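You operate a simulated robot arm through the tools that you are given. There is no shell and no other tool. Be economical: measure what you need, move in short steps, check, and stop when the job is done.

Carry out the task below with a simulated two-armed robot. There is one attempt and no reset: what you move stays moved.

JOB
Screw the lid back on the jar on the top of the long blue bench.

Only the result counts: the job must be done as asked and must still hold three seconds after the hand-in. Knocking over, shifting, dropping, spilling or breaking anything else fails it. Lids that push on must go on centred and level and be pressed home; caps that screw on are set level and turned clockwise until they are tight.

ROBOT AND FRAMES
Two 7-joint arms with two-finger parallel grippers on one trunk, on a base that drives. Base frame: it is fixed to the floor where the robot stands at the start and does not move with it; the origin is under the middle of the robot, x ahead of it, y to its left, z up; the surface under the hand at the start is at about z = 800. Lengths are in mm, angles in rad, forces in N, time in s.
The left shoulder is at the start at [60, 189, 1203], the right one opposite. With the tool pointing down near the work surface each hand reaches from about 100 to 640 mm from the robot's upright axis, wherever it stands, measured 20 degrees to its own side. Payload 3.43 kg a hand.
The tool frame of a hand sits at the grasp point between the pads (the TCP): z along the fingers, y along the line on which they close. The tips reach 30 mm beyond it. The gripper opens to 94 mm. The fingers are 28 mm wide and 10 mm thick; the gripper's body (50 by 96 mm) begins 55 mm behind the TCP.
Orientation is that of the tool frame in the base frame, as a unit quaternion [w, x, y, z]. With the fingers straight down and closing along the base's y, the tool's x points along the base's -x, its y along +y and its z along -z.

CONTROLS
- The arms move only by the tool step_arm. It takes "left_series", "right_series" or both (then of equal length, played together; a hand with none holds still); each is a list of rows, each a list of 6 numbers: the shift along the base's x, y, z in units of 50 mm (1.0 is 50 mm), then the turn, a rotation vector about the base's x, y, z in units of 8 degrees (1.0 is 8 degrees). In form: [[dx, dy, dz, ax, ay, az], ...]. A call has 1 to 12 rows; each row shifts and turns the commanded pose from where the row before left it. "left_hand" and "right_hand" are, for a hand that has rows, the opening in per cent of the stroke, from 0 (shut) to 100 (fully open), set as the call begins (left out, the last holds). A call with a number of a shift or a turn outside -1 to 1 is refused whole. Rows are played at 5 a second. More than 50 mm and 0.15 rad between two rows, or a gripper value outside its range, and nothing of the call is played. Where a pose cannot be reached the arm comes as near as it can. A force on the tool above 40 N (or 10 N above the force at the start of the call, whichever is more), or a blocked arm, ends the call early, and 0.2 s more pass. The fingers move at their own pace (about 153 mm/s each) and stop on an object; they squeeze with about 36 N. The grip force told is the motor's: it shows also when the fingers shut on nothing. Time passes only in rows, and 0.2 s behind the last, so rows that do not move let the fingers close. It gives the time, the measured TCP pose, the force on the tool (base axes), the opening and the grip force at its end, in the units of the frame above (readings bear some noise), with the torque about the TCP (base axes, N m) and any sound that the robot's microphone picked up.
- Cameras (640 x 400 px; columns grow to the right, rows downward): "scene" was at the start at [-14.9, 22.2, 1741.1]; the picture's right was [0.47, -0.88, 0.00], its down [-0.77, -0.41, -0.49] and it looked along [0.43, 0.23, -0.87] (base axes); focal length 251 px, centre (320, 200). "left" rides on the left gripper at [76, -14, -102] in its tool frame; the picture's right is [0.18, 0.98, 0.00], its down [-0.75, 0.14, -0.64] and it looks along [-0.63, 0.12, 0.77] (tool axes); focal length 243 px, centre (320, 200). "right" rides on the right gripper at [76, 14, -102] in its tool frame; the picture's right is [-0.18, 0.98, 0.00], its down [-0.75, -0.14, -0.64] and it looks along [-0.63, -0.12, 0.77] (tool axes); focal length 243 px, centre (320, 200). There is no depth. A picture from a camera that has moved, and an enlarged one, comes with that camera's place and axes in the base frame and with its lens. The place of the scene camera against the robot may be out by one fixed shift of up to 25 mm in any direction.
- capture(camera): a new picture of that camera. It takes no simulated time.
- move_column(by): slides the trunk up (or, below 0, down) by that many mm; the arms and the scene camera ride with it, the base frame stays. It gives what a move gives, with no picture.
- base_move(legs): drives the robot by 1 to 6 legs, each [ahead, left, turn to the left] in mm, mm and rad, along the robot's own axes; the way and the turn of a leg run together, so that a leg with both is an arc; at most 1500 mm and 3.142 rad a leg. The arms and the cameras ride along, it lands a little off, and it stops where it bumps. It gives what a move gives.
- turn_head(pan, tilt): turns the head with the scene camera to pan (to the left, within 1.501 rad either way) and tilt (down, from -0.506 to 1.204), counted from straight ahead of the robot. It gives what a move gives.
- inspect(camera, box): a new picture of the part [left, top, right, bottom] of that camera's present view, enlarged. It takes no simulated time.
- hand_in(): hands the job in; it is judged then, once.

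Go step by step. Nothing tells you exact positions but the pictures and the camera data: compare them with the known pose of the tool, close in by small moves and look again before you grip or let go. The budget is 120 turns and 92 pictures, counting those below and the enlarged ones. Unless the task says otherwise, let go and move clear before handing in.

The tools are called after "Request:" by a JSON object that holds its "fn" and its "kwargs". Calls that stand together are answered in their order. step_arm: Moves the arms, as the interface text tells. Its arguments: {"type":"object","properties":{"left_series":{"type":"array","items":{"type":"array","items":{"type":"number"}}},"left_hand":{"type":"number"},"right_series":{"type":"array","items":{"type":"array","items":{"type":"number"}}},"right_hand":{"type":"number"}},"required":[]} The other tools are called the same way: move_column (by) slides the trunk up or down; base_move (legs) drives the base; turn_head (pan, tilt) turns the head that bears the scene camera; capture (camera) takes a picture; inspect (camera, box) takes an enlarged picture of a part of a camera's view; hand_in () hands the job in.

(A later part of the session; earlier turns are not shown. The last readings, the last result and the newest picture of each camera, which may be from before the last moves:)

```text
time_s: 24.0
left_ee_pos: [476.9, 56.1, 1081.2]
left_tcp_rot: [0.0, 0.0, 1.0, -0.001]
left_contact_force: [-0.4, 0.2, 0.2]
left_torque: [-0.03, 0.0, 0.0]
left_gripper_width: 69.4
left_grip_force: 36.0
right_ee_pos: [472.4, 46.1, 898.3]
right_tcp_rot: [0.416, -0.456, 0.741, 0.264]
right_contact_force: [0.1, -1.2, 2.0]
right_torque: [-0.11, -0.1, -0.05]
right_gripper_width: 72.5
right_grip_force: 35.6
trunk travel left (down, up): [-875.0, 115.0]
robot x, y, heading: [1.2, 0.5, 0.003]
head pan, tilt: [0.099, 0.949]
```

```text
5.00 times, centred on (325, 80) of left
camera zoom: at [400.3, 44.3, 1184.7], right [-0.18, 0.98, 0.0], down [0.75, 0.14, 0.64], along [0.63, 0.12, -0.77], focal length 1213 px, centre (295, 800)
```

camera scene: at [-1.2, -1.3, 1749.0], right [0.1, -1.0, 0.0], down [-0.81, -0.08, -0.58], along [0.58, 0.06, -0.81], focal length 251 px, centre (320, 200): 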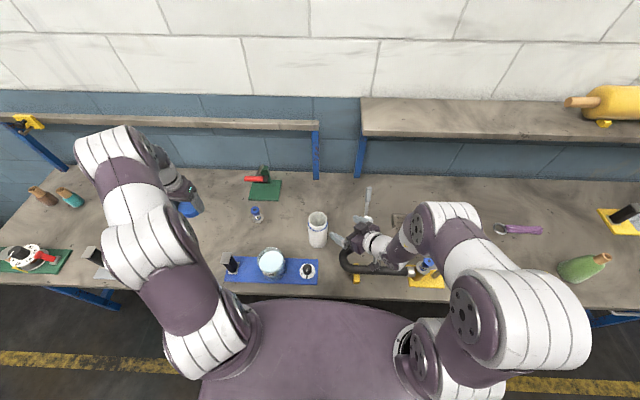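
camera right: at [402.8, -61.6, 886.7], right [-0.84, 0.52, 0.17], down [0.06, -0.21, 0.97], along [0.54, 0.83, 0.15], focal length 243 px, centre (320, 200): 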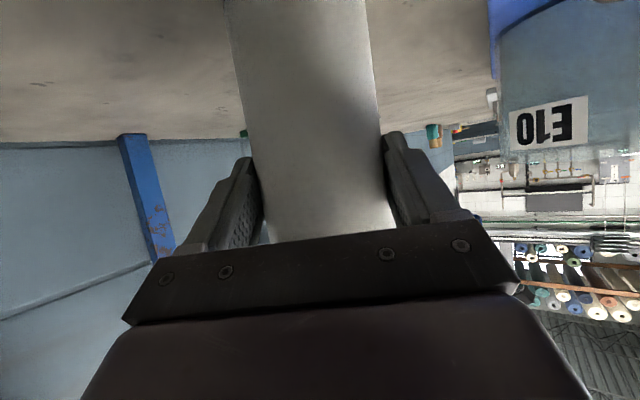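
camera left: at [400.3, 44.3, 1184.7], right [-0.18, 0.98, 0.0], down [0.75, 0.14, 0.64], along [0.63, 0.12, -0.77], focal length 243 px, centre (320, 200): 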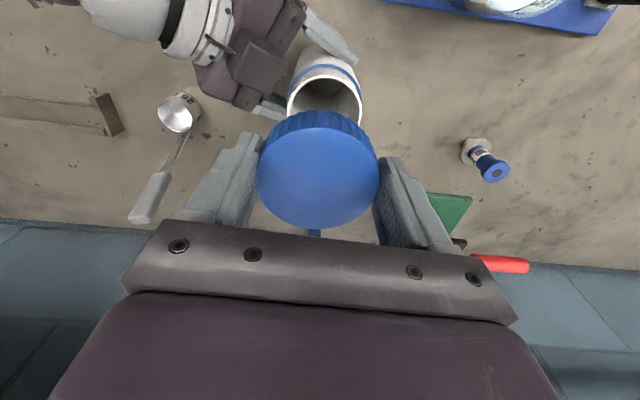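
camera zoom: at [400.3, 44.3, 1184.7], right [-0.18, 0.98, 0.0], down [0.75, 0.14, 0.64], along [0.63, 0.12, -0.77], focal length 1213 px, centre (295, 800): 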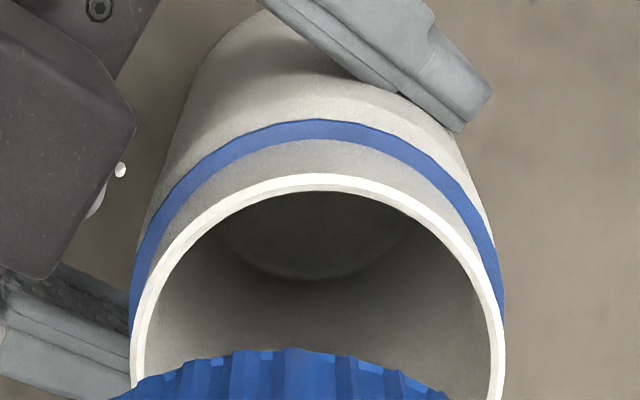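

Triangulating from this view, the rim is at about (478, 60, 973). Relative to the rim, the lid needs to shift about −4 mm in x and +3 mm in y. I'll correct that and lower to just above the rim.

Request:
{"fn": "step_arm", "kwargs": {"left_series": [[-0.08, 0.064, -0.4, 0, 0, 0], [0, 0, -0.4, 0, 0, 0], [0, 0, -0.4, 0, 0, 0], [0, 0, 0, 0, 0, 0]]}}

Request:
{"fn": "capture", "kwargs": {"camera": "left"}}

Request:
{"fn": "inspect", "kwargs": {"camera": "left", "box": [250, 40, 400, 240]}}

Request:
{"fn": "inspect", "kwargs": {"camera": "scene", "box": [280, 180, 380, 250]}}

```text
time_s: 25.0
left_ee_pos: [474.5, 60.3, 1020.5]
left_tcp_rot: [0.0, 0.0, 1.0, 0.0]
left_contact_force: [0.1, 0.0, -0.9]
left_torque: [0.0, 0.03, -0.01]
left_gripper_width: 69.6
left_grip_force: 35.5
right_ee_pos: [471.2, 46.2, 898.0]
right_tcp_rot: [0.417, -0.456, 0.741, 0.264]
right_contact_force: [-0.2, 0.5, 2.3]
right_torque: [0.02, -0.07, -0.01]
right_gripper_width: 72.6
right_grip_force: 36.1
trunk travel left (down, up): [-875.0, 115.0]
robot x, y, heading: [0.9, 3.2, -0.002]
head pan, tilt: [0.099, 0.949]
```

```text
55 pictures are left
camera left: at [397.2, 48.0, 1124.2], right [-0.18, 0.98, 0.0], down [0.75, 0.14, 0.64], along [0.63, 0.12, -0.77], focal length 243 px, centre (320, 200)
```

left: 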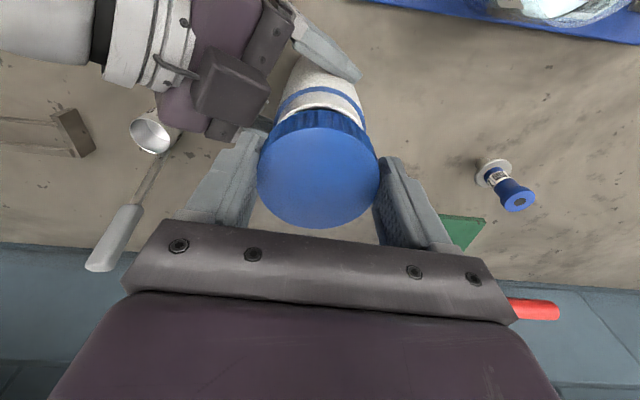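

```text
2.00 times, centred on (325, 140) of left
camera zoom: at [397.2, 48.0, 1124.2], right [-0.18, 0.98, 0.0], down [0.75, 0.14, 0.64], along [0.63, 0.12, -0.77], focal length 485 px, centre (310, 320)
```

zoom: 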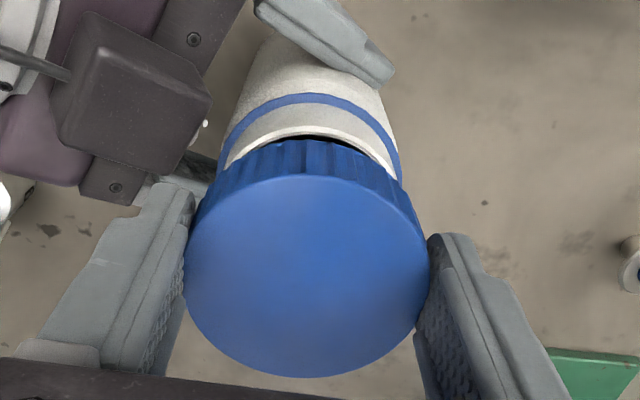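

```text
5.71 times, centred on (330, 215) of scene
camera zoom: at [-0.7, -1.7, 1749.0], right [0.1, -1.0, 0.0], down [-0.81, -0.08, -0.58], along [0.58, 0.06, -0.81], focal length 1436 px, centre (263, 114)
```

zoom: 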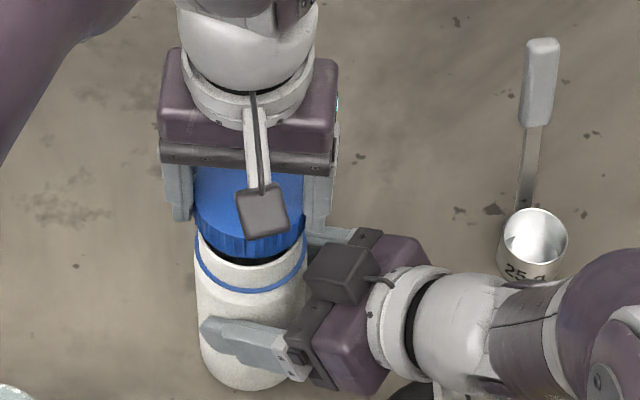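

Alignment looks within about 1 mm. I'll lower slowly until there's contact.

Request:
{"fn": "step_arm", "kwargs": {"left_series": [[0, 0.01, -0.16, 0, 0, 0], [0, 0, -0.06, 0, 0, 0], [0, 0, -0.04, 0, 0, 0], [0, 0, -0.04, 0, 0, 0], [0, 0, -0.04, 0, 0, 0], [0, 0, 0, 0, 0, 0]]}}

Request:
{"fn": "inspect", "kwargs": {"camera": "left", "box": [250, 40, 400, 240]}}

```text
time_s: 26.4
left_ee_pos: [474.7, 62.6, 1004.6]
left_tcp_rot: [0.001, 0.0, 1.0, 0.001]
left_contact_force: [-4.0, 3.0, 17.4]
left_torque: [-0.12, 0.52, -0.08]
left_gripper_width: 69.5
left_grip_force: 35.8
right_ee_pos: [471.5, 47.1, 900.4]
right_tcp_rot: [0.416, -0.456, 0.741, 0.263]
right_contact_force: [6.4, -0.5, -8.9]
right_torque: [0.28, -0.64, 0.04]
right_gripper_width: 72.4
right_grip_force: 36.0
trunk travel left (down, up): [-875.0, 115.0]
robot x, y, heading: [0.0, -1.8, -0.003]
head pan, tilt: [0.099, 0.949]
```

```text
2.00 times, centred on (325, 140) of left
camera zoom: at [397.1, 48.8, 1107.7], right [-0.18, 0.98, 0.0], down [0.75, 0.14, 0.64], along [0.63, 0.12, -0.77], focal length 485 px, centre (310, 320)
```

zoom: 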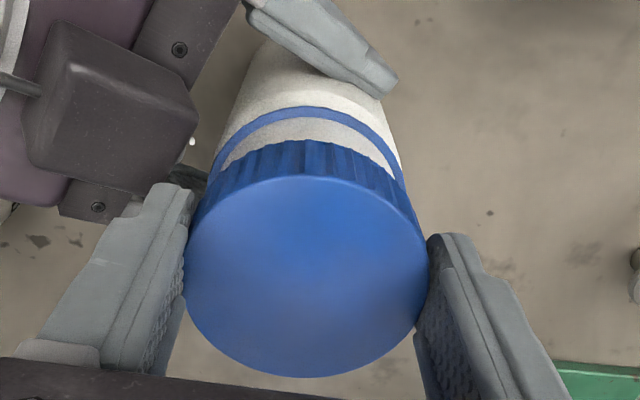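

Contact is at about the rim height with the load on the near side, suggesting the lid is 1–2 mm too far in +x. I'll lift slightly, shift and lower again.

Request:
{"fn": "step_arm", "kwargs": {"left_series": [[0, 0, 0.1, 0, 0, 0], [-0.04, 0.02, 0, 0, 0, 0], [0, 0, -0.04, 0, 0, 0], [0, 0, -0.04, 0, 0, 0], [0, 0, -0.02, 0, 0, 0], [0, 0, -0.02, 0, 0, 0], [0, 0, 0, 0, 0, 0]]}}

Request:
{"fn": "capture", "kwargs": {"camera": "right"}}

Request:
{"fn": "inspect", "kwargs": {"camera": "scene", "box": [280, 180, 380, 250]}}

```text
time_s: 28.0
left_ee_pos: [471.7, 62.7, 1003.0]
left_tcp_rot: [0.0, 0.0, 1.0, 0.0]
left_contact_force: [0.3, -0.6, 1.1]
left_torque: [-0.02, -0.04, 0.0]
left_gripper_width: 69.3
left_grip_force: 36.0
right_ee_pos: [470.6, 46.7, 898.2]
right_tcp_rot: [0.416, -0.456, 0.741, 0.265]
right_contact_force: [-1.3, -0.4, 2.0]
right_torque: [-0.03, -0.06, 0.05]
right_gripper_width: 72.6
right_grip_force: 36.1
trunk travel left (down, up): [-875.0, 115.0]
robot x, y, heading: [-1.8, 1.3, -0.005]
head pan, tilt: [0.099, 0.949]
```

```text
51 pictures are left
camera right: at [402.6, -61.7, 886.7], right [-0.84, 0.52, 0.17], down [0.06, -0.21, 0.97], along [0.54, 0.83, 0.15], focal length 243 px, centre (320, 200)
```

right: 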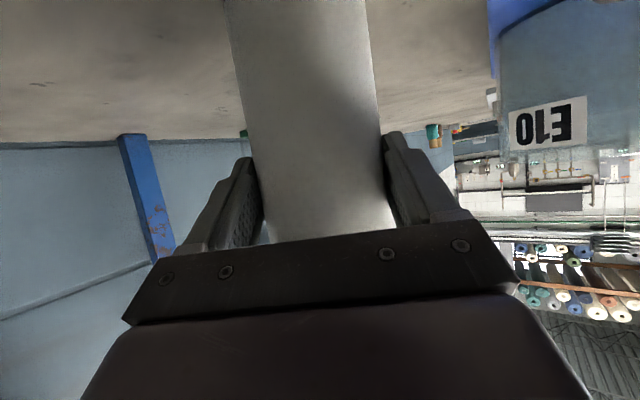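

```text
5.71 times, centred on (330, 215) of scene
camera zoom: at [-0.6, -1.7, 1749.0], right [0.1, -1.0, 0.0], down [-0.81, -0.08, -0.58], along [0.58, 0.06, -0.81], focal length 1436 px, centre (263, 114)
```

zoom: 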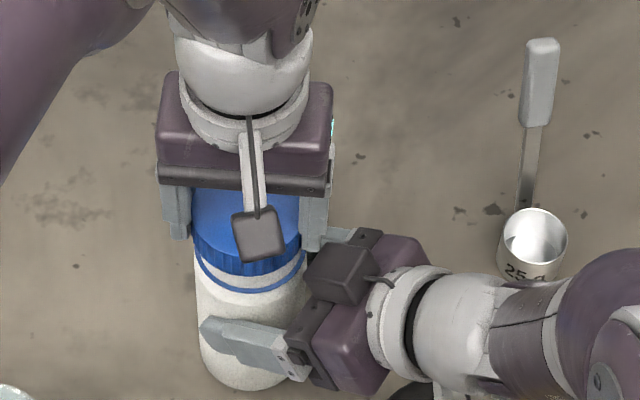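

Free now at 1003. The scene shows the lid about 2–3 mm too far left, so I'll correct y slightly and keep lowering.

Request:
{"fn": "step_arm", "kwargs": {"left_series": [[0, -0.035, 0, 0, 0, 0], [0, 0, -0.03, 0, 0, 0], [0, 0, -0.03, 0, 0, 0], [0, 0, -0.03, 0, 0, 0], [0, 0, -0.03, 0, 0, 0], [0, 0, -0.03, 0, 0, 0], [0, 0, 0, 0, 0, 0]]}}

Request:
{"fn": "inspect", "kwargs": {"camera": "scene", "box": [280, 180, 380, 250]}}

Request:
{"fn": "inspect", "kwargs": {"camera": "left", "box": [250, 40, 400, 240]}}

```text
time_s: 28.9
left_ee_pos: [472.5, 61.9, 1001.5]
left_tcp_rot: [0.002, 0.001, 1.0, 0.0]
left_contact_force: [-4.3, 3.7, 10.5]
left_torque: [-0.34, 0.23, -0.17]
left_gripper_width: 69.2
left_grip_force: 35.9
right_ee_pos: [471.7, 45.6, 899.6]
right_tcp_rot: [0.417, -0.455, 0.742, 0.263]
right_contact_force: [1.4, -2.8, -0.9]
right_torque: [0.91, -0.04, 0.2]
right_gripper_width: 72.8
right_grip_force: 36.1
trunk travel left (down, up): [-875.0, 115.0]
robot x, y, heading: [-3.7, -2.0, 0.003]
head pan, tilt: [0.099, 0.949]
stopped in row 4 (left hand): the force on the tool passed its limit at 43 N (the readings are from after the stop); the commanded pose is now the measured one
```

```text
5.71 times, centred on (330, 215) of scene
camera zoom: at [-1.9, -1.6, 1749.0], right [0.1, -0.99, 0.0], down [-0.81, -0.08, -0.58], along [0.58, 0.06, -0.81], focal length 1436 px, centre (263, 114)
```

zoom: 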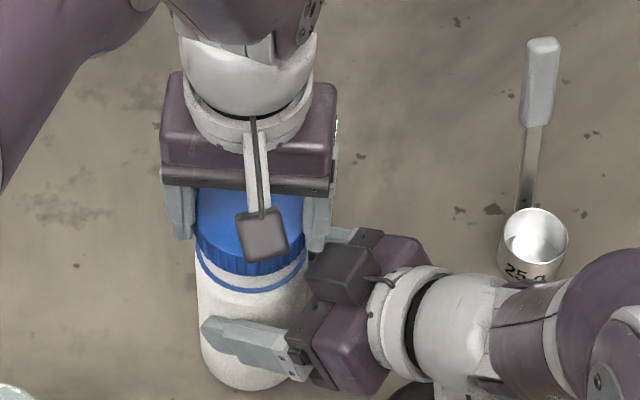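

```text
2.00 times, centred on (325, 140) of left
camera zoom: at [394.7, 48.0, 1104.9], right [-0.18, 0.98, 0.0], down [0.75, 0.14, 0.64], along [0.63, 0.12, -0.77], focal length 485 px, centre (310, 320)
```

zoom: 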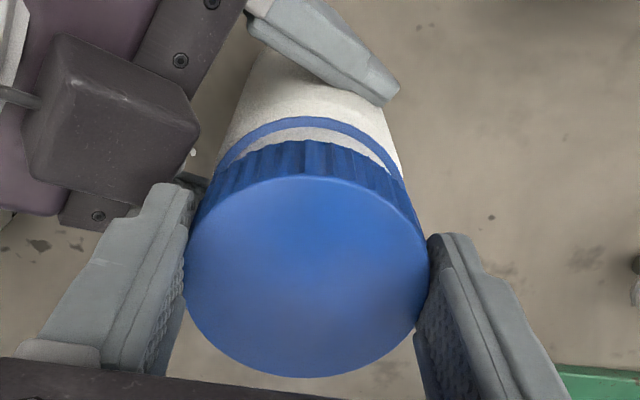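

The lid has dropped about 4 mm over the rim and is aligned. It sits about 4 mm ahead of my TCP, so I'll relax the grip, let it seat itself, and re-centre.

Request:
{"fn": "step_arm", "kwargs": {"left_series": [[0, 0, 0.02, 0, 0, 0], [0, 0, 0, 0, 0, 0]]}}

Request:
{"fn": "step_arm", "kwargs": {"left_series": [[0, 0, 0, 0, 0, 0], [0, 0, 0, 0, 0, 0]], "left_hand": 95}}

Request:
{"fn": "inspect", "kwargs": {"camera": "left", "box": [250, 40, 400, 240]}}

Request:
{"fn": "inspect", "kwargs": {"camera": "scene", "box": [280, 180, 380, 250]}}

```text
time_s: 29.5
left_ee_pos: [470.7, 60.3, 1002.8]
left_tcp_rot: [0.002, -0.001, 1.0, 0.0]
left_contact_force: [4.3, 4.8, 1.0]
left_torque: [0.06, -0.09, 0.1]
left_gripper_width: 69.4
left_grip_force: 36.3
right_ee_pos: [472.1, 45.4, 899.9]
right_tcp_rot: [0.417, -0.456, 0.741, 0.264]
right_contact_force: [-4.9, -4.0, 6.6]
right_torque: [0.44, -0.55, -0.01]
right_gripper_width: 72.6
right_grip_force: 35.7
trunk travel left (down, up): [-875.0, 115.0]
robot x, y, heading: [0.2, 0.3, -0.001]
head pan, tilt: [0.099, 0.949]
```

```text
time_s: 30.1
left_ee_pos: [471.6, 60.5, 1002.6]
left_tcp_rot: [0.0, 0.0, 1.0, 0.0]
left_contact_force: [3.7, 24.1, 12.1]
left_torque: [0.19, 0.08, -0.12]
left_gripper_width: 75.2
left_grip_force: 0.0
right_ee_pos: [470.2, 45.1, 898.9]
right_tcp_rot: [0.416, -0.455, 0.743, 0.262]
right_contact_force: [-2.3, -24.4, 2.3]
right_torque: [2.45, -0.96, 0.25]
right_gripper_width: 72.7
right_grip_force: 36.0
trunk travel left (down, up): [-875.0, 115.0]
robot x, y, heading: [-1.0, -1.7, 0.001]
head pan, tilt: [0.099, 0.949]
```

```text
2.00 times, centred on (325, 140) of left
camera zoom: at [394.4, 47.9, 1105.7], right [-0.18, 0.98, 0.0], down [0.75, 0.14, 0.64], along [0.63, 0.12, -0.77], focal length 485 px, centre (310, 320)
```

zoom: 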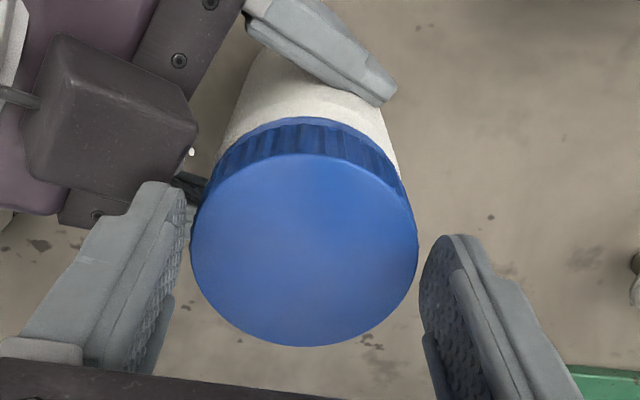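

```text
5.71 times, centred on (330, 215) of scene
camera zoom: at [-2.1, -1.7, 1749.1], right [0.1, -0.99, 0.0], down [-0.81, -0.08, -0.58], along [0.58, 0.06, -0.81], focal length 1436 px, centre (263, 114)
```

zoom: 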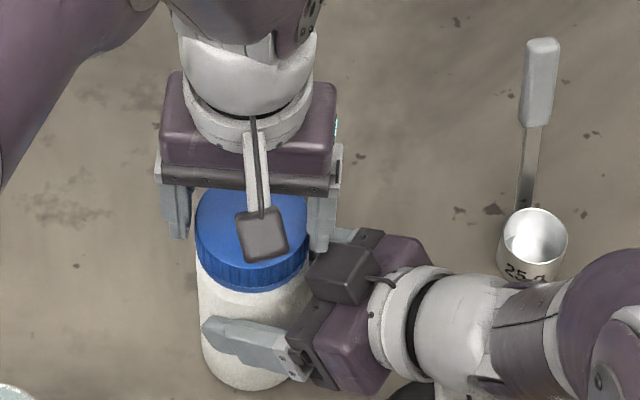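

The lid dropped nicely onto the neck, but my −y finger is pressing against the right gripper's block. I'll narrow the opening slightly to relieve it.

Request:
{"fn": "step_arm", "kwargs": {"left_series": [[0.03, 0, 0, 0, 0, 0], [0, 0, 0, 0, 0, 0]], "left_hand": 78}}

```text
time_s: 30.7
left_ee_pos: [471.9, 59.4, 1001.8]
left_tcp_rot: [0.0, 0.0, 1.0, 0.001]
left_contact_force: [-15.3, 8.1, 31.0]
left_torque: [-1.15, 0.88, -0.7]
left_gripper_width: 72.4
left_grip_force: 0.0
right_ee_pos: [471.6, 45.2, 898.2]
right_tcp_rot: [0.416, -0.455, 0.743, 0.261]
right_contact_force: [15.8, -9.1, -15.6]
right_torque: [1.51, 0.24, 0.44]
right_gripper_width: 72.7
right_grip_force: 36.1
trunk travel left (down, up): [-875.0, 115.0]
robot x, y, heading: [1.6, -3.8, -0.002]
head pan, tilt: [0.099, 0.949]
```

A left finger is resting on the right gripper, so I'll raise the left hand straight up.

Request:
{"fn": "step_arm", "kwargs": {"left_series": [[0, 0, 0.1, 0, 0, 0], [0, 0, 0.2, 0, 0, 0], [0, 0, 0.4, 0, 0, 0], [0, 0, 0.6, 0, 0, 0], [0, 0, 0, 0, 0, 0]]}}

Request:
{"fn": "capture", "kwargs": {"camera": "left"}}

Request:
{"fn": "inspect", "kwargs": {"camera": "scene", "box": [280, 180, 380, 250]}}

```text
time_s: 31.9
left_ee_pos: [471.6, 61.1, 1067.5]
left_tcp_rot: [0.001, 0.0, 1.0, 0.0]
left_contact_force: [0.2, 0.0, 0.5]
left_torque: [-0.02, 0.01, -0.04]
left_gripper_width: 73.1
left_grip_force: 0.0
right_ee_pos: [471.7, 46.0, 899.2]
right_tcp_rot: [0.416, -0.456, 0.742, 0.263]
right_contact_force: [-0.5, 1.0, 5.3]
right_torque: [0.04, -0.04, 0.03]
right_gripper_width: 73.0
right_grip_force: 36.2
trunk travel left (down, up): [-875.0, 115.0]
robot x, y, heading: [-1.1, -0.6, 0.004]
head pan, tilt: [0.099, 0.949]
```

```text
45 pictures are left
camera left: at [395.9, 47.9, 1170.8], right [-0.18, 0.98, 0.0], down [0.75, 0.14, 0.64], along [0.63, 0.12, -0.77], focal length 243 px, centre (320, 200)
```

left: 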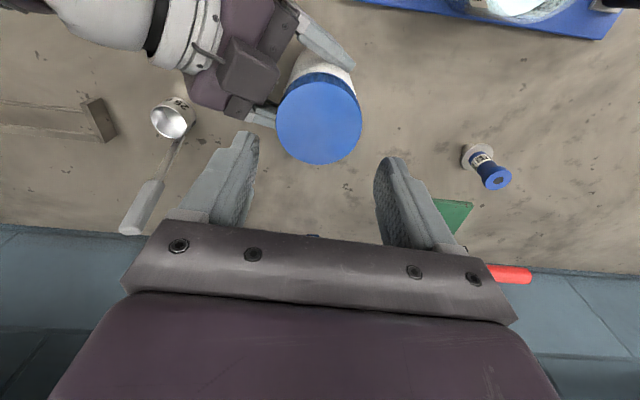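

```text
5.71 times, centred on (330, 215) of scene
camera zoom: at [-1.2, -1.8, 1749.0], right [0.1, -0.99, 0.0], down [-0.81, -0.08, -0.58], along [0.58, 0.06, -0.81], focal length 1436 px, centre (263, 114)
```

zoom: 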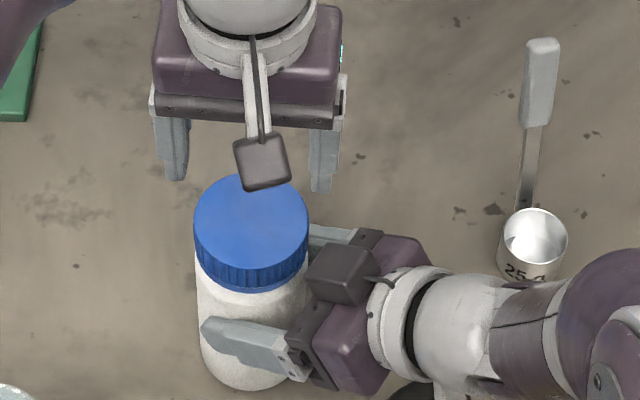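

The lid sits level on the neck. I'll check how far down it is.

Request:
{"fn": "inspect", "kwargs": {"camera": "left", "box": [265, 45, 375, 175]}}

```text
3.08 times, centred on (320, 110) of left
camera zoom: at [395.9, 47.9, 1170.8], right [-0.18, 0.98, 0.0], down [0.75, 0.14, 0.64], along [0.63, 0.12, -0.77], focal length 746 px, centre (320, 477)
```

zoom: 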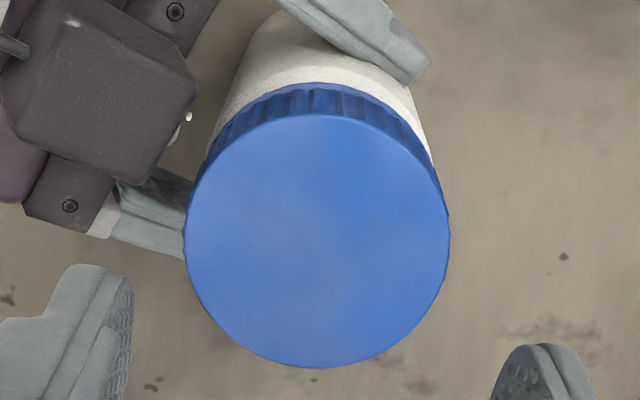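

The lid rests about 4 mm above its seat, on the thread start, and is level. I'll back the right hand off about 9 mm and regrip the jar so the left fingers have room.

Request:
{"fn": "step_arm", "kwargs": {"right_series": [[0, 0, 0, 0, 0, 0], [0, 0, 0, 0, 0, 0]], "right_hand": 85}}

Request:
{"fn": "step_arm", "kwargs": {"right_series": [[-0.04, -0.08, -0.06, 0, 0, 0], [-0.04, -0.08, -0.06, 0, 0, 0], [0, 0, 0, 0, 0, 0]]}}

Request:
{"fn": "step_arm", "kwargs": {"right_series": [[0, 0, 0, 0, 0, 0], [0, 0, 0, 0, 0, 0], [0, 0, 0, 0, 0, 0]], "right_hand": 0}}

Request:
{"fn": "capture", "kwargs": {"camera": "left"}}

```text
time_s: 32.5
left_ee_pos: [472.6, 61.9, 1067.1]
left_tcp_rot: [0.001, 0.001, 1.0, 0.0]
left_contact_force: [0.6, -0.6, 0.2]
left_torque: [0.02, 0.02, 0.01]
left_gripper_width: 73.4
left_grip_force: 0.1
right_ee_pos: [471.6, 46.0, 897.5]
right_tcp_rot: [0.416, -0.454, 0.743, 0.263]
right_contact_force: [0.3, -0.1, -0.1]
right_torque: [0.02, 0.0, 0.0]
right_gripper_width: 79.9
right_grip_force: 0.0
trunk travel left (down, up): [-875.0, 115.0]
robot x, y, heading: [0.6, -0.3, -0.004]
head pan, tilt: [0.099, 0.949]
```

```text
time_s: 33.3
left_ee_pos: [473.8, 60.7, 1066.5]
left_tcp_rot: [0.001, 0.001, 1.0, 0.0]
left_contact_force: [0.8, -0.3, -1.1]
left_torque: [0.05, 0.01, -0.01]
left_gripper_width: 73.4
left_grip_force: 0.1
right_ee_pos: [468.6, 38.0, 891.6]
right_tcp_rot: [0.415, -0.455, 0.743, 0.263]
right_contact_force: [0.5, -1.1, -0.1]
right_torque: [0.01, -0.01, -0.02]
right_gripper_width: 79.9
right_grip_force: 0.0
trunk travel left (down, up): [-875.0, 115.0]
robot x, y, heading: [0.6, 4.2, -0.003]
head pan, tilt: [0.099, 0.949]
```

```text
time_s: 34.1
left_ee_pos: [473.6, 61.9, 1067.7]
left_tcp_rot: [0.001, 0.0, 1.0, 0.0]
left_contact_force: [0.3, 0.3, -0.2]
left_torque: [0.01, 0.03, 0.05]
left_gripper_width: 73.2
left_grip_force: 0.1
right_ee_pos: [468.1, 37.6, 892.9]
right_tcp_rot: [0.415, -0.456, 0.742, 0.263]
right_contact_force: [0.6, -0.2, -0.3]
right_torque: [-0.03, -0.1, -0.05]
right_gripper_width: 72.5
right_grip_force: 36.2
trunk travel left (down, up): [-875.0, 115.0]
robot x, y, heading: [3.3, 2.0, 0.005]
head pan, tilt: [0.099, 0.949]
```

```text
42 pictures are left
camera left: at [396.6, 47.9, 1170.4], right [-0.18, 0.98, 0.0], down [0.75, 0.14, 0.64], along [0.63, 0.12, -0.77], focal length 243 px, centre (320, 200)
```

left: 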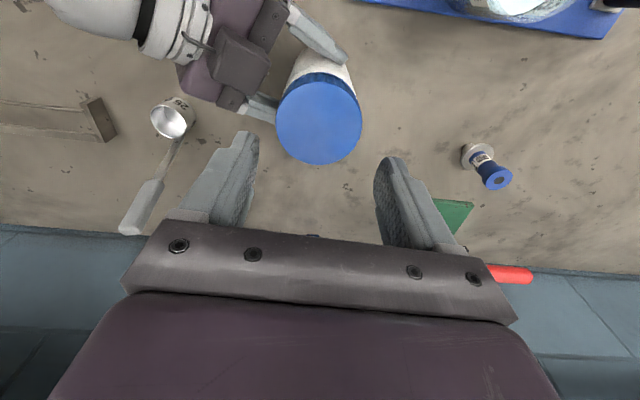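

The jar is unmoved and regripped. Now I'll yaw the left hand +48° and centre it over the lid.

Request:
{"fn": "step_arm", "kwargs": {"left_series": [[0.042, 0, 0, 0, 0, 1], [0.042, 0, 0, 0, 0, 1], [0, 0, 0, 0, 0, 1], [0, 0, 0, 0, 0, 1], [0, 0, 0, 0, 0, 1], [0, 0, 0, 0, 0, 1], [0, 0, 0, 0, 0, 0]], "left_hand": 90}}

Request:
{"fn": "capture", "kwargs": {"camera": "left"}}

```text
time_s: 35.7
left_ee_pos: [477.7, 60.9, 1066.8]
left_tcp_rot: [0.0, -0.408, 0.913, 0.0]
left_contact_force: [-0.1, 0.0, 0.4]
left_torque: [-0.01, 0.0, -0.01]
left_gripper_width: 84.9
left_grip_force: 0.0
right_ee_pos: [468.6, 38.2, 891.6]
right_tcp_rot: [0.416, -0.455, 0.742, 0.263]
right_contact_force: [0.3, 0.6, 2.0]
right_torque: [-0.01, -0.15, -0.03]
right_gripper_width: 72.3
right_grip_force: 36.1
trunk travel left (down, up): [-875.0, 115.0]
robot x, y, heading: [0.5, -0.3, 0.003]
head pan, tilt: [0.099, 0.949]
```

```text
41 pictures are left
camera left: at [436.8, -4.6, 1170.1], right [-0.85, 0.52, 0.0], down [0.4, 0.65, 0.64], along [0.33, 0.55, -0.77], focal length 243 px, centre (320, 200)
```

left: 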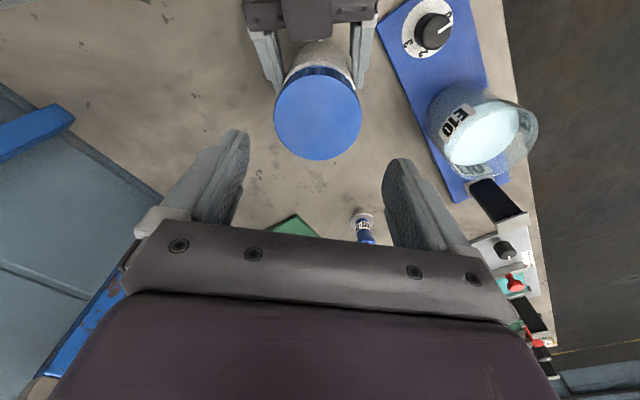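

Well centred. I'll descend around the lid.

Request:
{"fn": "step_arm", "kwargs": {"left_series": [[0.016, -0.01, -0.4, 0, 0, 0], [0, 0, -0.5, 0, 0, 0], [0, 0, -0.4, 0, 0, 0], [0, 0, -0.2, 0, 0, 0], [0, 0, 0, 0, 0, 0]]}}

Request:
{"fn": "inspect", "kwargs": {"camera": "left", "box": [220, 60, 420, 220]}}

```text
time_s: 36.9
left_ee_pos: [477.8, 60.7, 990.9]
left_tcp_rot: [0.001, -0.407, 0.914, 0.0]
left_contact_force: [0.6, -0.6, 0.2]
left_torque: [-0.01, 0.0, -0.03]
left_gripper_width: 84.6
left_grip_force: 0.1
right_ee_pos: [468.6, 37.1, 892.6]
right_tcp_rot: [0.415, -0.455, 0.743, 0.262]
right_contact_force: [-0.3, -0.4, 2.0]
right_torque: [0.01, -0.04, 0.01]
right_gripper_width: 72.6
right_grip_force: 35.9
trunk travel left (down, up): [-875.0, 115.0]
robot x, y, heading: [-1.2, -0.1, -0.002]
head pan, tilt: [0.099, 0.949]
```

```text
2.50 times, centred on (320, 140) of left
camera zoom: at [437.0, -4.3, 1094.8], right [-0.85, 0.52, 0.0], down [0.4, 0.65, 0.64], along [0.34, 0.55, -0.77], focal length 606 px, centre (320, 350)
```

zoom: 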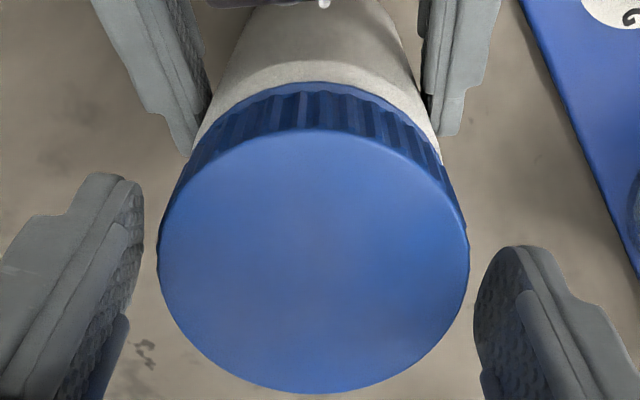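

Request:
{"fn": "step_arm", "kwargs": {"left_series": [[0, 0, 0, 0, 0, 0], [0, 0, 0, 0, 0, 0], [0, 0, 0, 0, 0, 0]], "left_hand": 0}}

Request:
{"fn": "step_arm", "kwargs": {"left_series": [[0, 0, -0.003, 0, 0, -1], [0, 0, -0.003, 0, 0, -1], [0, 0, -0.003, 0, 0, -1], [0, 0, -0.003, 0, 0, -1], [0, 0, 0, 0, 0, 0]]}}

Request:
{"fn": "inspect", "kwargs": {"camera": "left", "box": [220, 60, 420, 220]}}

```text
time_s: 37.7
left_ee_pos: [479.3, 60.7, 992.8]
left_tcp_rot: [0.001, -0.407, 0.914, -0.001]
left_contact_force: [7.1, -6.6, -3.9]
left_torque: [-0.13, -0.09, -0.03]
left_gripper_width: 69.6
left_grip_force: 35.8
right_ee_pos: [467.3, 38.5, 893.0]
right_tcp_rot: [0.415, -0.457, 0.741, 0.264]
right_contact_force: [-7.0, 6.8, 5.8]
right_torque: [-0.31, -0.66, 0.23]
right_gripper_width: 72.6
right_grip_force: 36.3
trunk travel left (down, up): [-875.0, 115.0]
robot x, y, heading: [1.3, 0.6, 0.006]
head pan, tilt: [0.099, 0.949]
```

```text
time_s: 38.9
left_ee_pos: [478.1, 61.4, 991.2]
left_tcp_rot: [0.001, -0.138, 0.99, 0.0]
left_contact_force: [7.2, 2.5, -1.9]
left_torque: [0.08, -0.24, 0.01]
left_gripper_width: 69.5
left_grip_force: 35.9
right_ee_pos: [468.3, 37.3, 893.0]
right_tcp_rot: [0.415, -0.456, 0.742, 0.263]
right_contact_force: [-7.6, -1.3, 4.8]
right_torque: [0.34, -0.59, 0.21]
right_gripper_width: 72.6
right_grip_force: 36.2
trunk travel left (down, up): [-875.0, 115.0]
robot x, y, heading: [-3.8, -4.4, -0.003]
head pan, tilt: [0.099, 0.949]
```

```text
2.50 times, centred on (320, 140) of left
camera zoom: at [408.4, 27.0, 1094.7], right [-0.45, 0.9, 0.0], down [0.69, 0.34, 0.64], along [0.58, 0.29, -0.77], focal length 606 px, centre (320, 350)
```

zoom: 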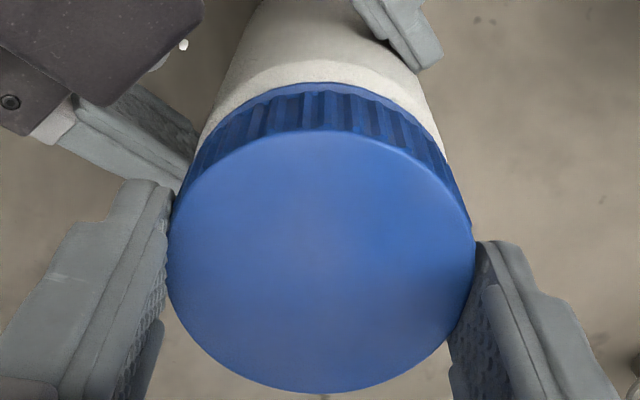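

The lid turns with the hand and only small side forces appear. I'll continue clockwise with a tiny centring nudge.

Request:
{"fn": "step_arm", "kwargs": {"left_series": [[0.015, 0, -0.003, 0, 0, -1], [0, 0, -0.003, 0, 0, -1], [0, 0, -0.003, 0, 0, -1], [0, 0, -0.003, 0, 0, -1], [0, 0, -0.003, 0, 0, -1], [0, 0, -0.003, 0, 0, -1], [0, 0, -0.003, 0, 0, -1], [0, 0, -0.003, 0, 0, -1], [0, 0, 0, 0, 0, 0]]}}

Request:
{"fn": "inspect", "kwargs": {"camera": "scene", "box": [280, 180, 380, 250]}}

```text
time_s: 40.9
left_ee_pos: [478.9, 59.6, 989.8]
left_tcp_rot: [0.001, 0.409, 0.913, 0.0]
left_contact_force: [-1.8, 20.3, 3.4]
left_torque: [0.97, 0.14, 0.02]
left_gripper_width: 69.4
left_grip_force: 36.7
right_ee_pos: [467.7, 37.0, 891.6]
right_tcp_rot: [0.416, -0.454, 0.742, 0.263]
right_contact_force: [2.2, -22.7, 0.7]
right_torque: [0.84, 0.09, -0.29]
right_gripper_width: 72.2
right_grip_force: 35.8
trunk travel left (down, up): [-875.0, 115.0]
robot x, y, heading: [1.1, 1.4, -0.0]
head pan, tilt: [0.099, 0.949]
```

```text
5.71 times, centred on (330, 215) of scene
camera zoom: at [-0.9, -2.2, 1749.0], right [0.1, -0.99, 0.0], down [-0.81, -0.08, -0.58], along [0.58, 0.06, -0.81], focal length 1436 px, centre (263, 114)
```

zoom: 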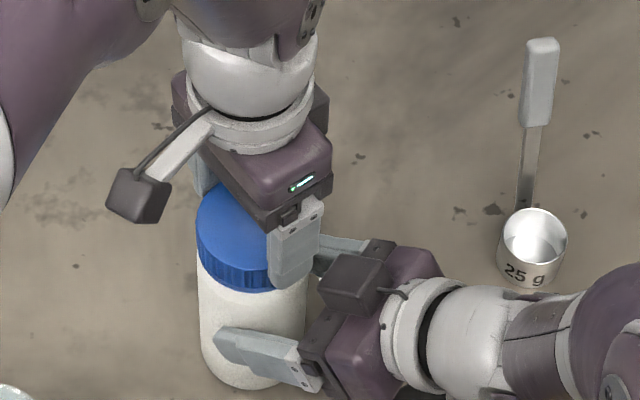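

A 20 N side force has built up, so I'll release to relax it, then look.

Request:
{"fn": "step_arm", "kwargs": {"left_series": [[0, 0, 0, 0, 0, 0], [0, 0, 0, 0, 0, 0]], "left_hand": 80}}

Request:
{"fn": "inspect", "kwargs": {"camera": "left", "box": [220, 60, 420, 220]}}

```text
time_s: 41.5
left_ee_pos: [479.7, 59.6, 990.3]
left_tcp_rot: [0.001, 0.407, 0.913, 0.0]
left_contact_force: [-0.1, -0.7, -0.6]
left_torque: [-0.01, 0.0, -0.01]
left_gripper_width: 75.3
left_grip_force: 0.0
right_ee_pos: [467.4, 37.6, 892.4]
right_tcp_rot: [0.416, -0.456, 0.741, 0.264]
right_contact_force: [-0.1, 0.5, -0.1]
right_torque: [-0.04, -0.01, 0.03]
right_gripper_width: 72.2
right_grip_force: 36.2
trunk travel left (down, up): [-875.0, 115.0]
robot x, y, heading: [-1.0, 2.0, 0.002]
head pan, tilt: [0.099, 0.949]
```

```text
2.50 times, centred on (320, 140) of left
camera zoom: at [417.6, 108.4, 1093.7], right [0.61, 0.79, 0.0], down [0.61, -0.47, 0.64], along [0.51, -0.39, -0.77], focal length 606 px, centre (320, 350)
```

zoom: 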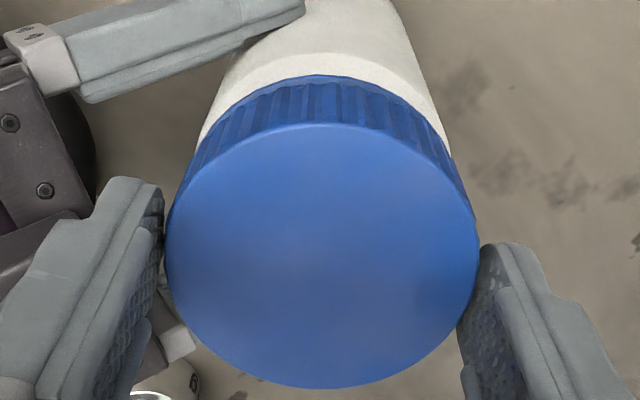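

Relaxed. The lid has come down about 1.5–2 mm, so the thread is engaging. I'll unwind the open hand for another stroke.

Request:
{"fn": "step_arm", "kwargs": {"left_series": [[-0.02, 0.02, 0, 0, 0, 1], [0, 0, 0, 0, 0, 1], [0, 0, 0, 0, 0, 1], [0, 0, 0, 0, 0, 1], [0, 0, 0, 0, 0, 1], [0, 0, 0, 0, 0, 1], [0, 0, 0, 0, 0, 1], [0, 0, 0, 0, 0, 1], [0, 0, 0, 0, 0, 1], [0, 0, 0, 0, 0, 1], [0, 0, 0, 0, 0, 1], [0, 0, 0, 0, 0, 1]], "left_hand": 84}}

Request:
{"fn": "step_arm", "kwargs": {"left_series": [[0, 0, 0, 0, 0, 1], [0, 0, 0, 0, 0, 1], [0, 0, 0, 0, 0, 0]]}}

Request:
{"fn": "inspect", "kwargs": {"camera": "left", "box": [220, 60, 420, 220]}}

```text
time_s: 44.1
left_ee_pos: [478.2, 60.9, 990.8]
left_tcp_rot: [0.001, -0.408, 0.913, 0.001]
left_contact_force: [0.0, -1.2, 0.3]
left_torque: [0.01, -0.01, 0.02]
left_gripper_width: 79.1
left_grip_force: 0.0
right_ee_pos: [468.2, 36.8, 892.6]
right_tcp_rot: [0.416, -0.456, 0.742, 0.263]
right_contact_force: [0.9, -1.1, 1.8]
right_torque: [0.02, -0.07, 0.01]
right_gripper_width: 72.4
right_grip_force: 36.5
trunk travel left (down, up): [-875.0, 115.0]
robot x, y, heading: [0.2, 2.1, 0.001]
head pan, tilt: [0.099, 0.949]
```

```text
time_s: 44.9
left_ee_pos: [478.7, 62.3, 990.5]
left_tcp_rot: [0.0, -0.53, 0.848, 0.0]
left_contact_force: [-0.7, -0.8, -0.4]
left_torque: [0.01, 0.0, -0.01]
left_gripper_width: 79.1
left_grip_force: 0.0
right_ee_pos: [468.1, 37.8, 892.5]
right_tcp_rot: [0.415, -0.455, 0.742, 0.263]
right_contact_force: [0.9, 0.4, 1.9]
right_torque: [-0.02, -0.09, 0.04]
right_gripper_width: 72.3
right_grip_force: 36.4
trunk travel left (down, up): [-875.0, 115.0]
robot x, y, heading: [3.2, -2.0, 0.003]
head pan, tilt: [0.099, 0.949]
```

```text
2.50 times, centred on (320, 140) of left
camera zoom: at [457.4, -12.4, 1093.9], right [-0.96, 0.26, 0.0], down [0.2, 0.74, 0.64], along [0.17, 0.62, -0.77], focal length 606 px, centre (320, 350)
```

zoom: 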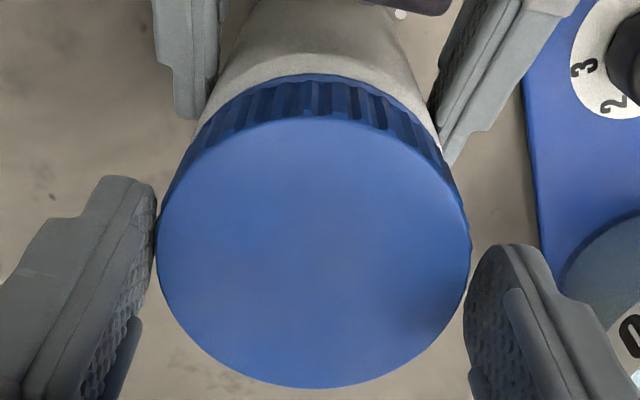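

Nearly centred. I'll make a small correction, close, and turn clockwise again.

Request:
{"fn": "step_arm", "kwargs": {"left_series": [[0.016, -0.012, -0.03, 0, 0, 0], [0, 0, 0, 0, 0, 0]]}}

Request:
{"fn": "step_arm", "kwargs": {"left_series": [[0, 0, 0, 0, 0, 0], [0, 0, 0, 0, 0, 0], [0, 0, 0, 0, 0, 0]], "left_hand": 0}}

Request:
{"fn": "step_arm", "kwargs": {"left_series": [[0, 0, -0.003, 0, 0, -1], [0, 0, -0.003, 0, 0, -1], [0, 0, -0.003, 0, 0, -1], [0, 0, -0.003, 0, 0, -1], [0, 0, -0.003, 0, 0, -1], [0, 0, -0.003, 0, 0, -1], [0, 0, -0.003, 0, 0, -1], [0, 0, 0, 0, 0, 0]]}}

```text
time_s: 45.5
left_ee_pos: [480.6, 61.6, 987.7]
left_tcp_rot: [0.0, -0.53, 0.848, 0.0]
left_contact_force: [0.5, 0.9, -0.1]
left_torque: [-0.04, 0.01, 0.01]
left_gripper_width: 79.2
left_grip_force: 0.1
right_ee_pos: [468.3, 37.4, 892.6]
right_tcp_rot: [0.415, -0.456, 0.742, 0.264]
right_contact_force: [-0.3, -0.4, 1.4]
right_torque: [0.0, -0.09, -0.01]
right_gripper_width: 72.5
right_grip_force: 35.7
trunk travel left (down, up): [-875.0, 115.0]
robot x, y, heading: [-1.0, 0.8, 0.004]
head pan, tilt: [0.099, 0.949]
```

```text
time_s: 46.3
left_ee_pos: [480.0, 60.5, 989.7]
left_tcp_rot: [0.001, -0.53, 0.848, 0.0]
left_contact_force: [5.5, -2.6, -1.8]
left_torque: [-0.01, 0.01, 0.03]
left_gripper_width: 69.7
left_grip_force: 36.6
right_ee_pos: [467.5, 37.8, 892.0]
right_tcp_rot: [0.415, -0.456, 0.741, 0.264]
right_contact_force: [-1.9, 1.4, 4.1]
right_torque: [-0.19, -0.62, 0.12]
right_gripper_width: 72.5
right_grip_force: 36.0
trunk travel left (down, up): [-875.0, 115.0]
robot x, y, heading: [-1.3, 0.4, 0.004]
head pan, tilt: [0.099, 0.949]
```

```text
time_s: 48.1
left_ee_pos: [479.0, 60.3, 988.9]
left_tcp_rot: [0.002, -0.068, 0.998, 0.0]
left_contact_force: [5.4, -4.1, -0.6]
left_torque: [-0.08, 0.03, -0.01]
left_gripper_width: 69.5
left_grip_force: 36.0
right_ee_pos: [467.8, 37.7, 891.9]
right_tcp_rot: [0.415, -0.456, 0.742, 0.264]
right_contact_force: [-6.5, 6.0, 1.3]
right_torque: [-0.4, -0.47, 0.18]
right_gripper_width: 72.2
right_grip_force: 36.2
trunk travel left (down, up): [-875.0, 115.0]
robot x, y, heading: [-0.6, -2.7, -0.002]
head pan, tilt: [0.099, 0.949]
```

Forces are low. I'll continue the stroke.

Request:
{"fn": "step_arm", "kwargs": {"left_series": [[0.01, -0.005, -0.003, 0, 0, -1], [0, 0, -0.003, 0, 0, -1], [0, 0, -0.003, 0, 0, -1], [0, 0, -0.003, 0, 0, -1], [0, 0, -0.003, 0, 0, -1], [0, 0, -0.003, 0, 0, -1], [0, 0, -0.003, 0, 0, -1], [0, 0, -0.003, 0, 0, -1], [0, 0, 0, 0, 0, 0]]}}

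Request:
{"fn": "step_arm", "kwargs": {"left_series": [[0, 0, 0, 0, 0, 0], [0, 0, 0, 0, 0, 0]], "left_hand": 84}}

Request:
{"fn": "inspect", "kwargs": {"camera": "left", "box": [220, 60, 420, 220]}}

```text
time_s: 50.1
left_ee_pos: [479.6, 60.4, 987.1]
left_tcp_rot: [0.0, 0.47, 0.883, -0.001]
left_contact_force: [-1.8, -6.9, 1.5]
left_torque: [-0.12, 0.29, 0.06]
left_gripper_width: 69.4
left_grip_force: 36.5
right_ee_pos: [468.8, 37.2, 892.9]
right_tcp_rot: [0.416, -0.455, 0.742, 0.263]
right_contact_force: [2.3, 7.1, -1.5]
right_torque: [-0.56, 0.0, 0.02]
right_gripper_width: 72.4
right_grip_force: 35.8
trunk travel left (down, up): [-875.0, 115.0]
robot x, y, heading: [-2.3, 2.5, -0.002]
head pan, tilt: [0.099, 0.949]
```

```text
time_s: 50.7
left_ee_pos: [481.0, 60.3, 987.9]
left_tcp_rot: [0.001, 0.47, 0.883, 0.0]
left_contact_force: [-0.2, 0.3, -0.4]
left_torque: [0.01, 0.01, 0.02]
left_gripper_width: 79.0
left_grip_force: 0.1
right_ee_pos: [467.2, 37.6, 892.4]
right_tcp_rot: [0.415, -0.455, 0.742, 0.263]
right_contact_force: [0.8, -0.6, -0.2]
right_torque: [-0.02, 0.01, -0.03]
right_gripper_width: 72.5
right_grip_force: 36.1
trunk travel left (down, up): [-875.0, 115.0]
robot x, y, heading: [0.5, 0.0, 0.001]
head pan, tilt: [0.099, 0.949]
```

```text
2.50 times, centred on (320, 140) of left
camera zoom: at [425.0, 116.8, 1090.9], right [0.71, 0.7, 0.0], down [0.54, -0.55, 0.64], along [0.45, -0.46, -0.77], focal length 606 px, centre (320, 350)
```

zoom: 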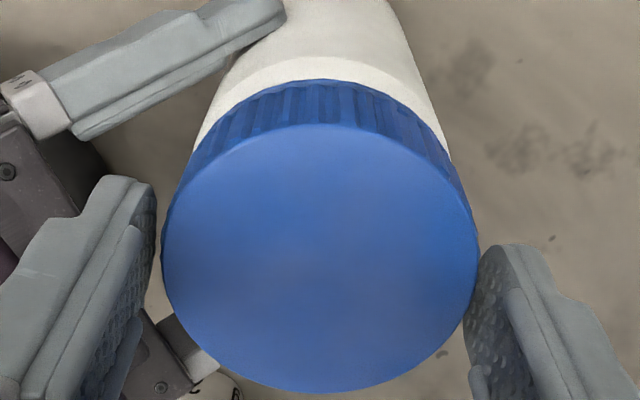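

The lid continues down slowly with no resistance yet. I'll unwind for the next stroke.

Request:
{"fn": "step_arm", "kwargs": {"left_series": [[0, 0, 0, 0, 0, 1], [0, 0, 0, 0, 0, 1], [0, 0, 0, 0, 0, 1], [0, 0, 0, 0, 0, 1], [0, 0, 0, 0, 0, 1], [0, 0, 0, 0, 0, 1], [0, 0, 0, 0, 0, 1], [0, 0, 0, 0, 0, 1], [0, 0, 0, 0, 0, 1], [0, 0, 0, 0, 0, 1], [0, 0, 0, 0, 0, 1], [0, 0, 0, 0, 0, 1]]}}

Request:
{"fn": "step_arm", "kwargs": {"left_series": [[0, 0, -0.02, 0, 0, 1], [0, 0, 0, 0, 0, 1], [0, 0, 0, 0, 0, 1], [0, 0, 0, 0, 0, 0]]}}

Request:
{"fn": "step_arm", "kwargs": {"left_series": [[0, 0, 0, 0, 0, 0], [0, 0, 0, 0, 0, 0], [0, 0, 0, 0, 0, 0]], "left_hand": 0}}

Request:
{"fn": "step_arm", "kwargs": {"left_series": [[0, 0, -0.003, 0, 0, -1], [0, 0, -0.003, 0, 0, -1], [0, 0, -0.003, 0, 0, -1], [0, 0, -0.003, 0, 0, -1], [0, 0, -0.003, 0, 0, -1], [0, 0, -0.003, 0, 0, -1], [0, 0, -0.003, 0, 0, -1], [0, 0, 0, 0, 0, 0]]}}

```text
time_s: 53.3
left_ee_pos: [480.7, 61.1, 988.4]
left_tcp_rot: [0.001, -0.343, 0.939, 0.0]
left_contact_force: [0.2, 0.7, -0.4]
left_torque: [-0.02, 0.0, -0.03]
left_gripper_width: 78.9
left_grip_force: 0.0
right_ee_pos: [468.2, 38.2, 891.8]
right_tcp_rot: [0.416, -0.455, 0.742, 0.263]
right_contact_force: [0.2, 1.6, 0.3]
right_torque: [-0.02, 0.0, 0.02]
right_gripper_width: 72.3
right_grip_force: 36.1
trunk travel left (down, up): [-875.0, 115.0]
robot x, y, heading: [3.0, 2.3, -0.003]
head pan, tilt: [0.099, 0.949]
```

```text
time_s: 54.3
left_ee_pos: [480.6, 60.2, 985.7]
left_tcp_rot: [0.002, -0.53, 0.848, -0.001]
left_contact_force: [0.2, -1.0, 0.1]
left_torque: [0.01, 0.01, 0.03]
left_gripper_width: 79.2
left_grip_force: 0.1
right_ee_pos: [468.2, 36.8, 892.5]
right_tcp_rot: [0.416, -0.455, 0.742, 0.263]
right_contact_force: [0.3, -0.3, -0.6]
right_torque: [-0.01, -0.01, 0.02]
right_gripper_width: 72.3
right_grip_force: 35.5
trunk travel left (down, up): [-875.0, 115.0]
robot x, y, heading: [1.5, 0.7, 0.002]
head pan, tilt: [0.099, 0.949]
```

```text
time_s: 55.1
left_ee_pos: [480.7, 60.9, 986.6]
left_tcp_rot: [0.001, -0.53, 0.848, 0.001]
left_contact_force: [0.4, -0.5, 0.8]
left_torque: [0.05, 0.06, -0.01]
left_gripper_width: 69.4
left_grip_force: 36.3
right_ee_pos: [467.8, 38.1, 891.8]
right_tcp_rot: [0.416, -0.455, 0.742, 0.263]
right_contact_force: [-1.9, 1.3, -0.2]
right_torque: [-0.06, -0.13, 0.03]
right_gripper_width: 72.2
right_grip_force: 35.7
trunk travel left (down, up): [-875.0, 115.0]
robot x, y, heading: [0.1, 1.3, -0.0]
head pan, tilt: [0.099, 0.949]
```

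```text
time_s: 56.9
left_ee_pos: [479.8, 61.2, 986.2]
left_tcp_rot: [-0.001, -0.068, 0.998, 0.0]
left_contact_force: [-2.9, 7.3, 8.8]
left_torque: [0.4, 0.06, 1.15]
left_gripper_width: 69.2
left_grip_force: 35.9
right_ee_pos: [467.6, 36.3, 892.2]
right_tcp_rot: [0.416, -0.454, 0.743, 0.263]
right_contact_force: [2.9, -9.8, -4.2]
right_torque: [0.08, 0.24, -1.34]
right_gripper_width: 72.4
right_grip_force: 36.5
trunk travel left (down, up): [-875.0, 115.0]
robot x, y, heading: [-1.8, 1.0, 0.002]
head pan, tilt: [0.099, 0.949]
```

Torque has risen to 1.15 N·m, so the cap is getting tight. I'll turn a little more.

Request:
{"fn": "step_arm", "kwargs": {"left_series": [[0, 0, 0, 0, 0, -1], [0, 0, 0, 0, 0, 0]]}}

Request:
{"fn": "step_arm", "kwargs": {"left_series": [[0, 0, 0, 0, 0, -1], [0, 0, 0, 0, 0, -1], [0, 0, 0, 0, 0, 0]]}}

Request:
{"fn": "capture", "kwargs": {"camera": "right"}}

Request:
{"fn": "inspect", "kwargs": {"camera": "left", "box": [220, 60, 420, 220]}}

```text
time_s: 57.5
left_ee_pos: [478.7, 61.7, 984.8]
left_tcp_rot: [-0.001, 0.0, 1.0, 0.0]
left_contact_force: [-8.6, 18.8, 9.8]
left_torque: [0.91, 0.42, 0.92]
left_gripper_width: 69.5
left_grip_force: 36.4
right_ee_pos: [468.8, 37.1, 892.9]
right_tcp_rot: [0.416, -0.454, 0.743, 0.262]
right_contact_force: [9.0, -20.8, -7.7]
right_torque: [0.59, 0.51, -1.33]
right_gripper_width: 72.2
right_grip_force: 36.3
trunk travel left (down, up): [-875.0, 115.0]
robot x, y, heading: [-2.4, 2.4, -0.004]
head pan, tilt: [0.099, 0.949]
```

```text
time_s: 58.3
left_ee_pos: [479.4, 61.4, 985.2]
left_tcp_rot: [0.001, 0.14, 0.99, 0.0]
left_contact_force: [-7.0, 25.5, 0.6]
left_torque: [1.22, 0.15, 1.38]
left_gripper_width: 69.7
left_grip_force: 35.7
right_ee_pos: [468.4, 37.3, 892.5]
right_tcp_rot: [0.417, -0.454, 0.742, 0.263]
right_contact_force: [6.7, -25.7, -0.2]
right_torque: [1.1, 0.53, -1.78]
right_gripper_width: 72.6
right_grip_force: 36.2
trunk travel left (down, up): [-875.0, 115.0]
robot x, y, heading: [4.5, 1.8, 0.002]
head pan, tilt: [0.099, 0.949]
```

```text
34 pictures are left
camera right: at [399.0, -70.4, 880.3], right [-0.83, 0.52, 0.17], down [0.06, -0.21, 0.97], along [0.55, 0.82, 0.14], focal length 243 px, centre (320, 200)
```

right: 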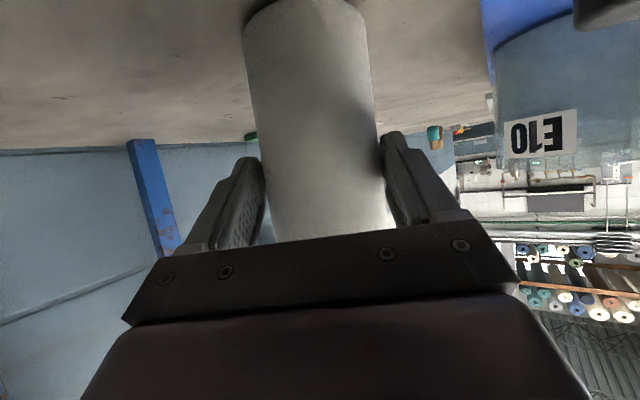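

```text
2.50 times, centred on (320, 140) of left
camera zoom: at [401.7, 69.5, 1088.9], right [0.1, 1.0, 0.0], down [0.76, -0.07, 0.64], along [0.64, -0.06, -0.77], focal length 606 px, centre (320, 350)
```

zoom: 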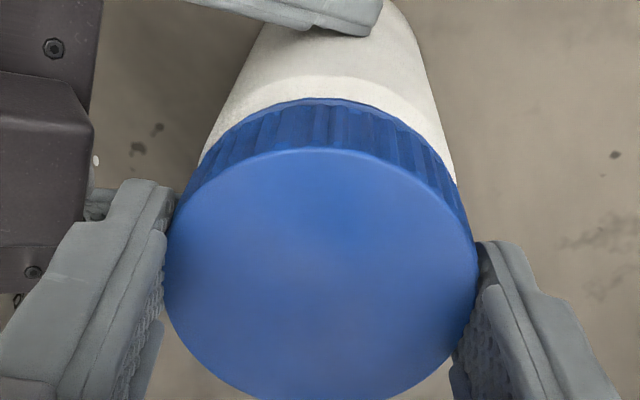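

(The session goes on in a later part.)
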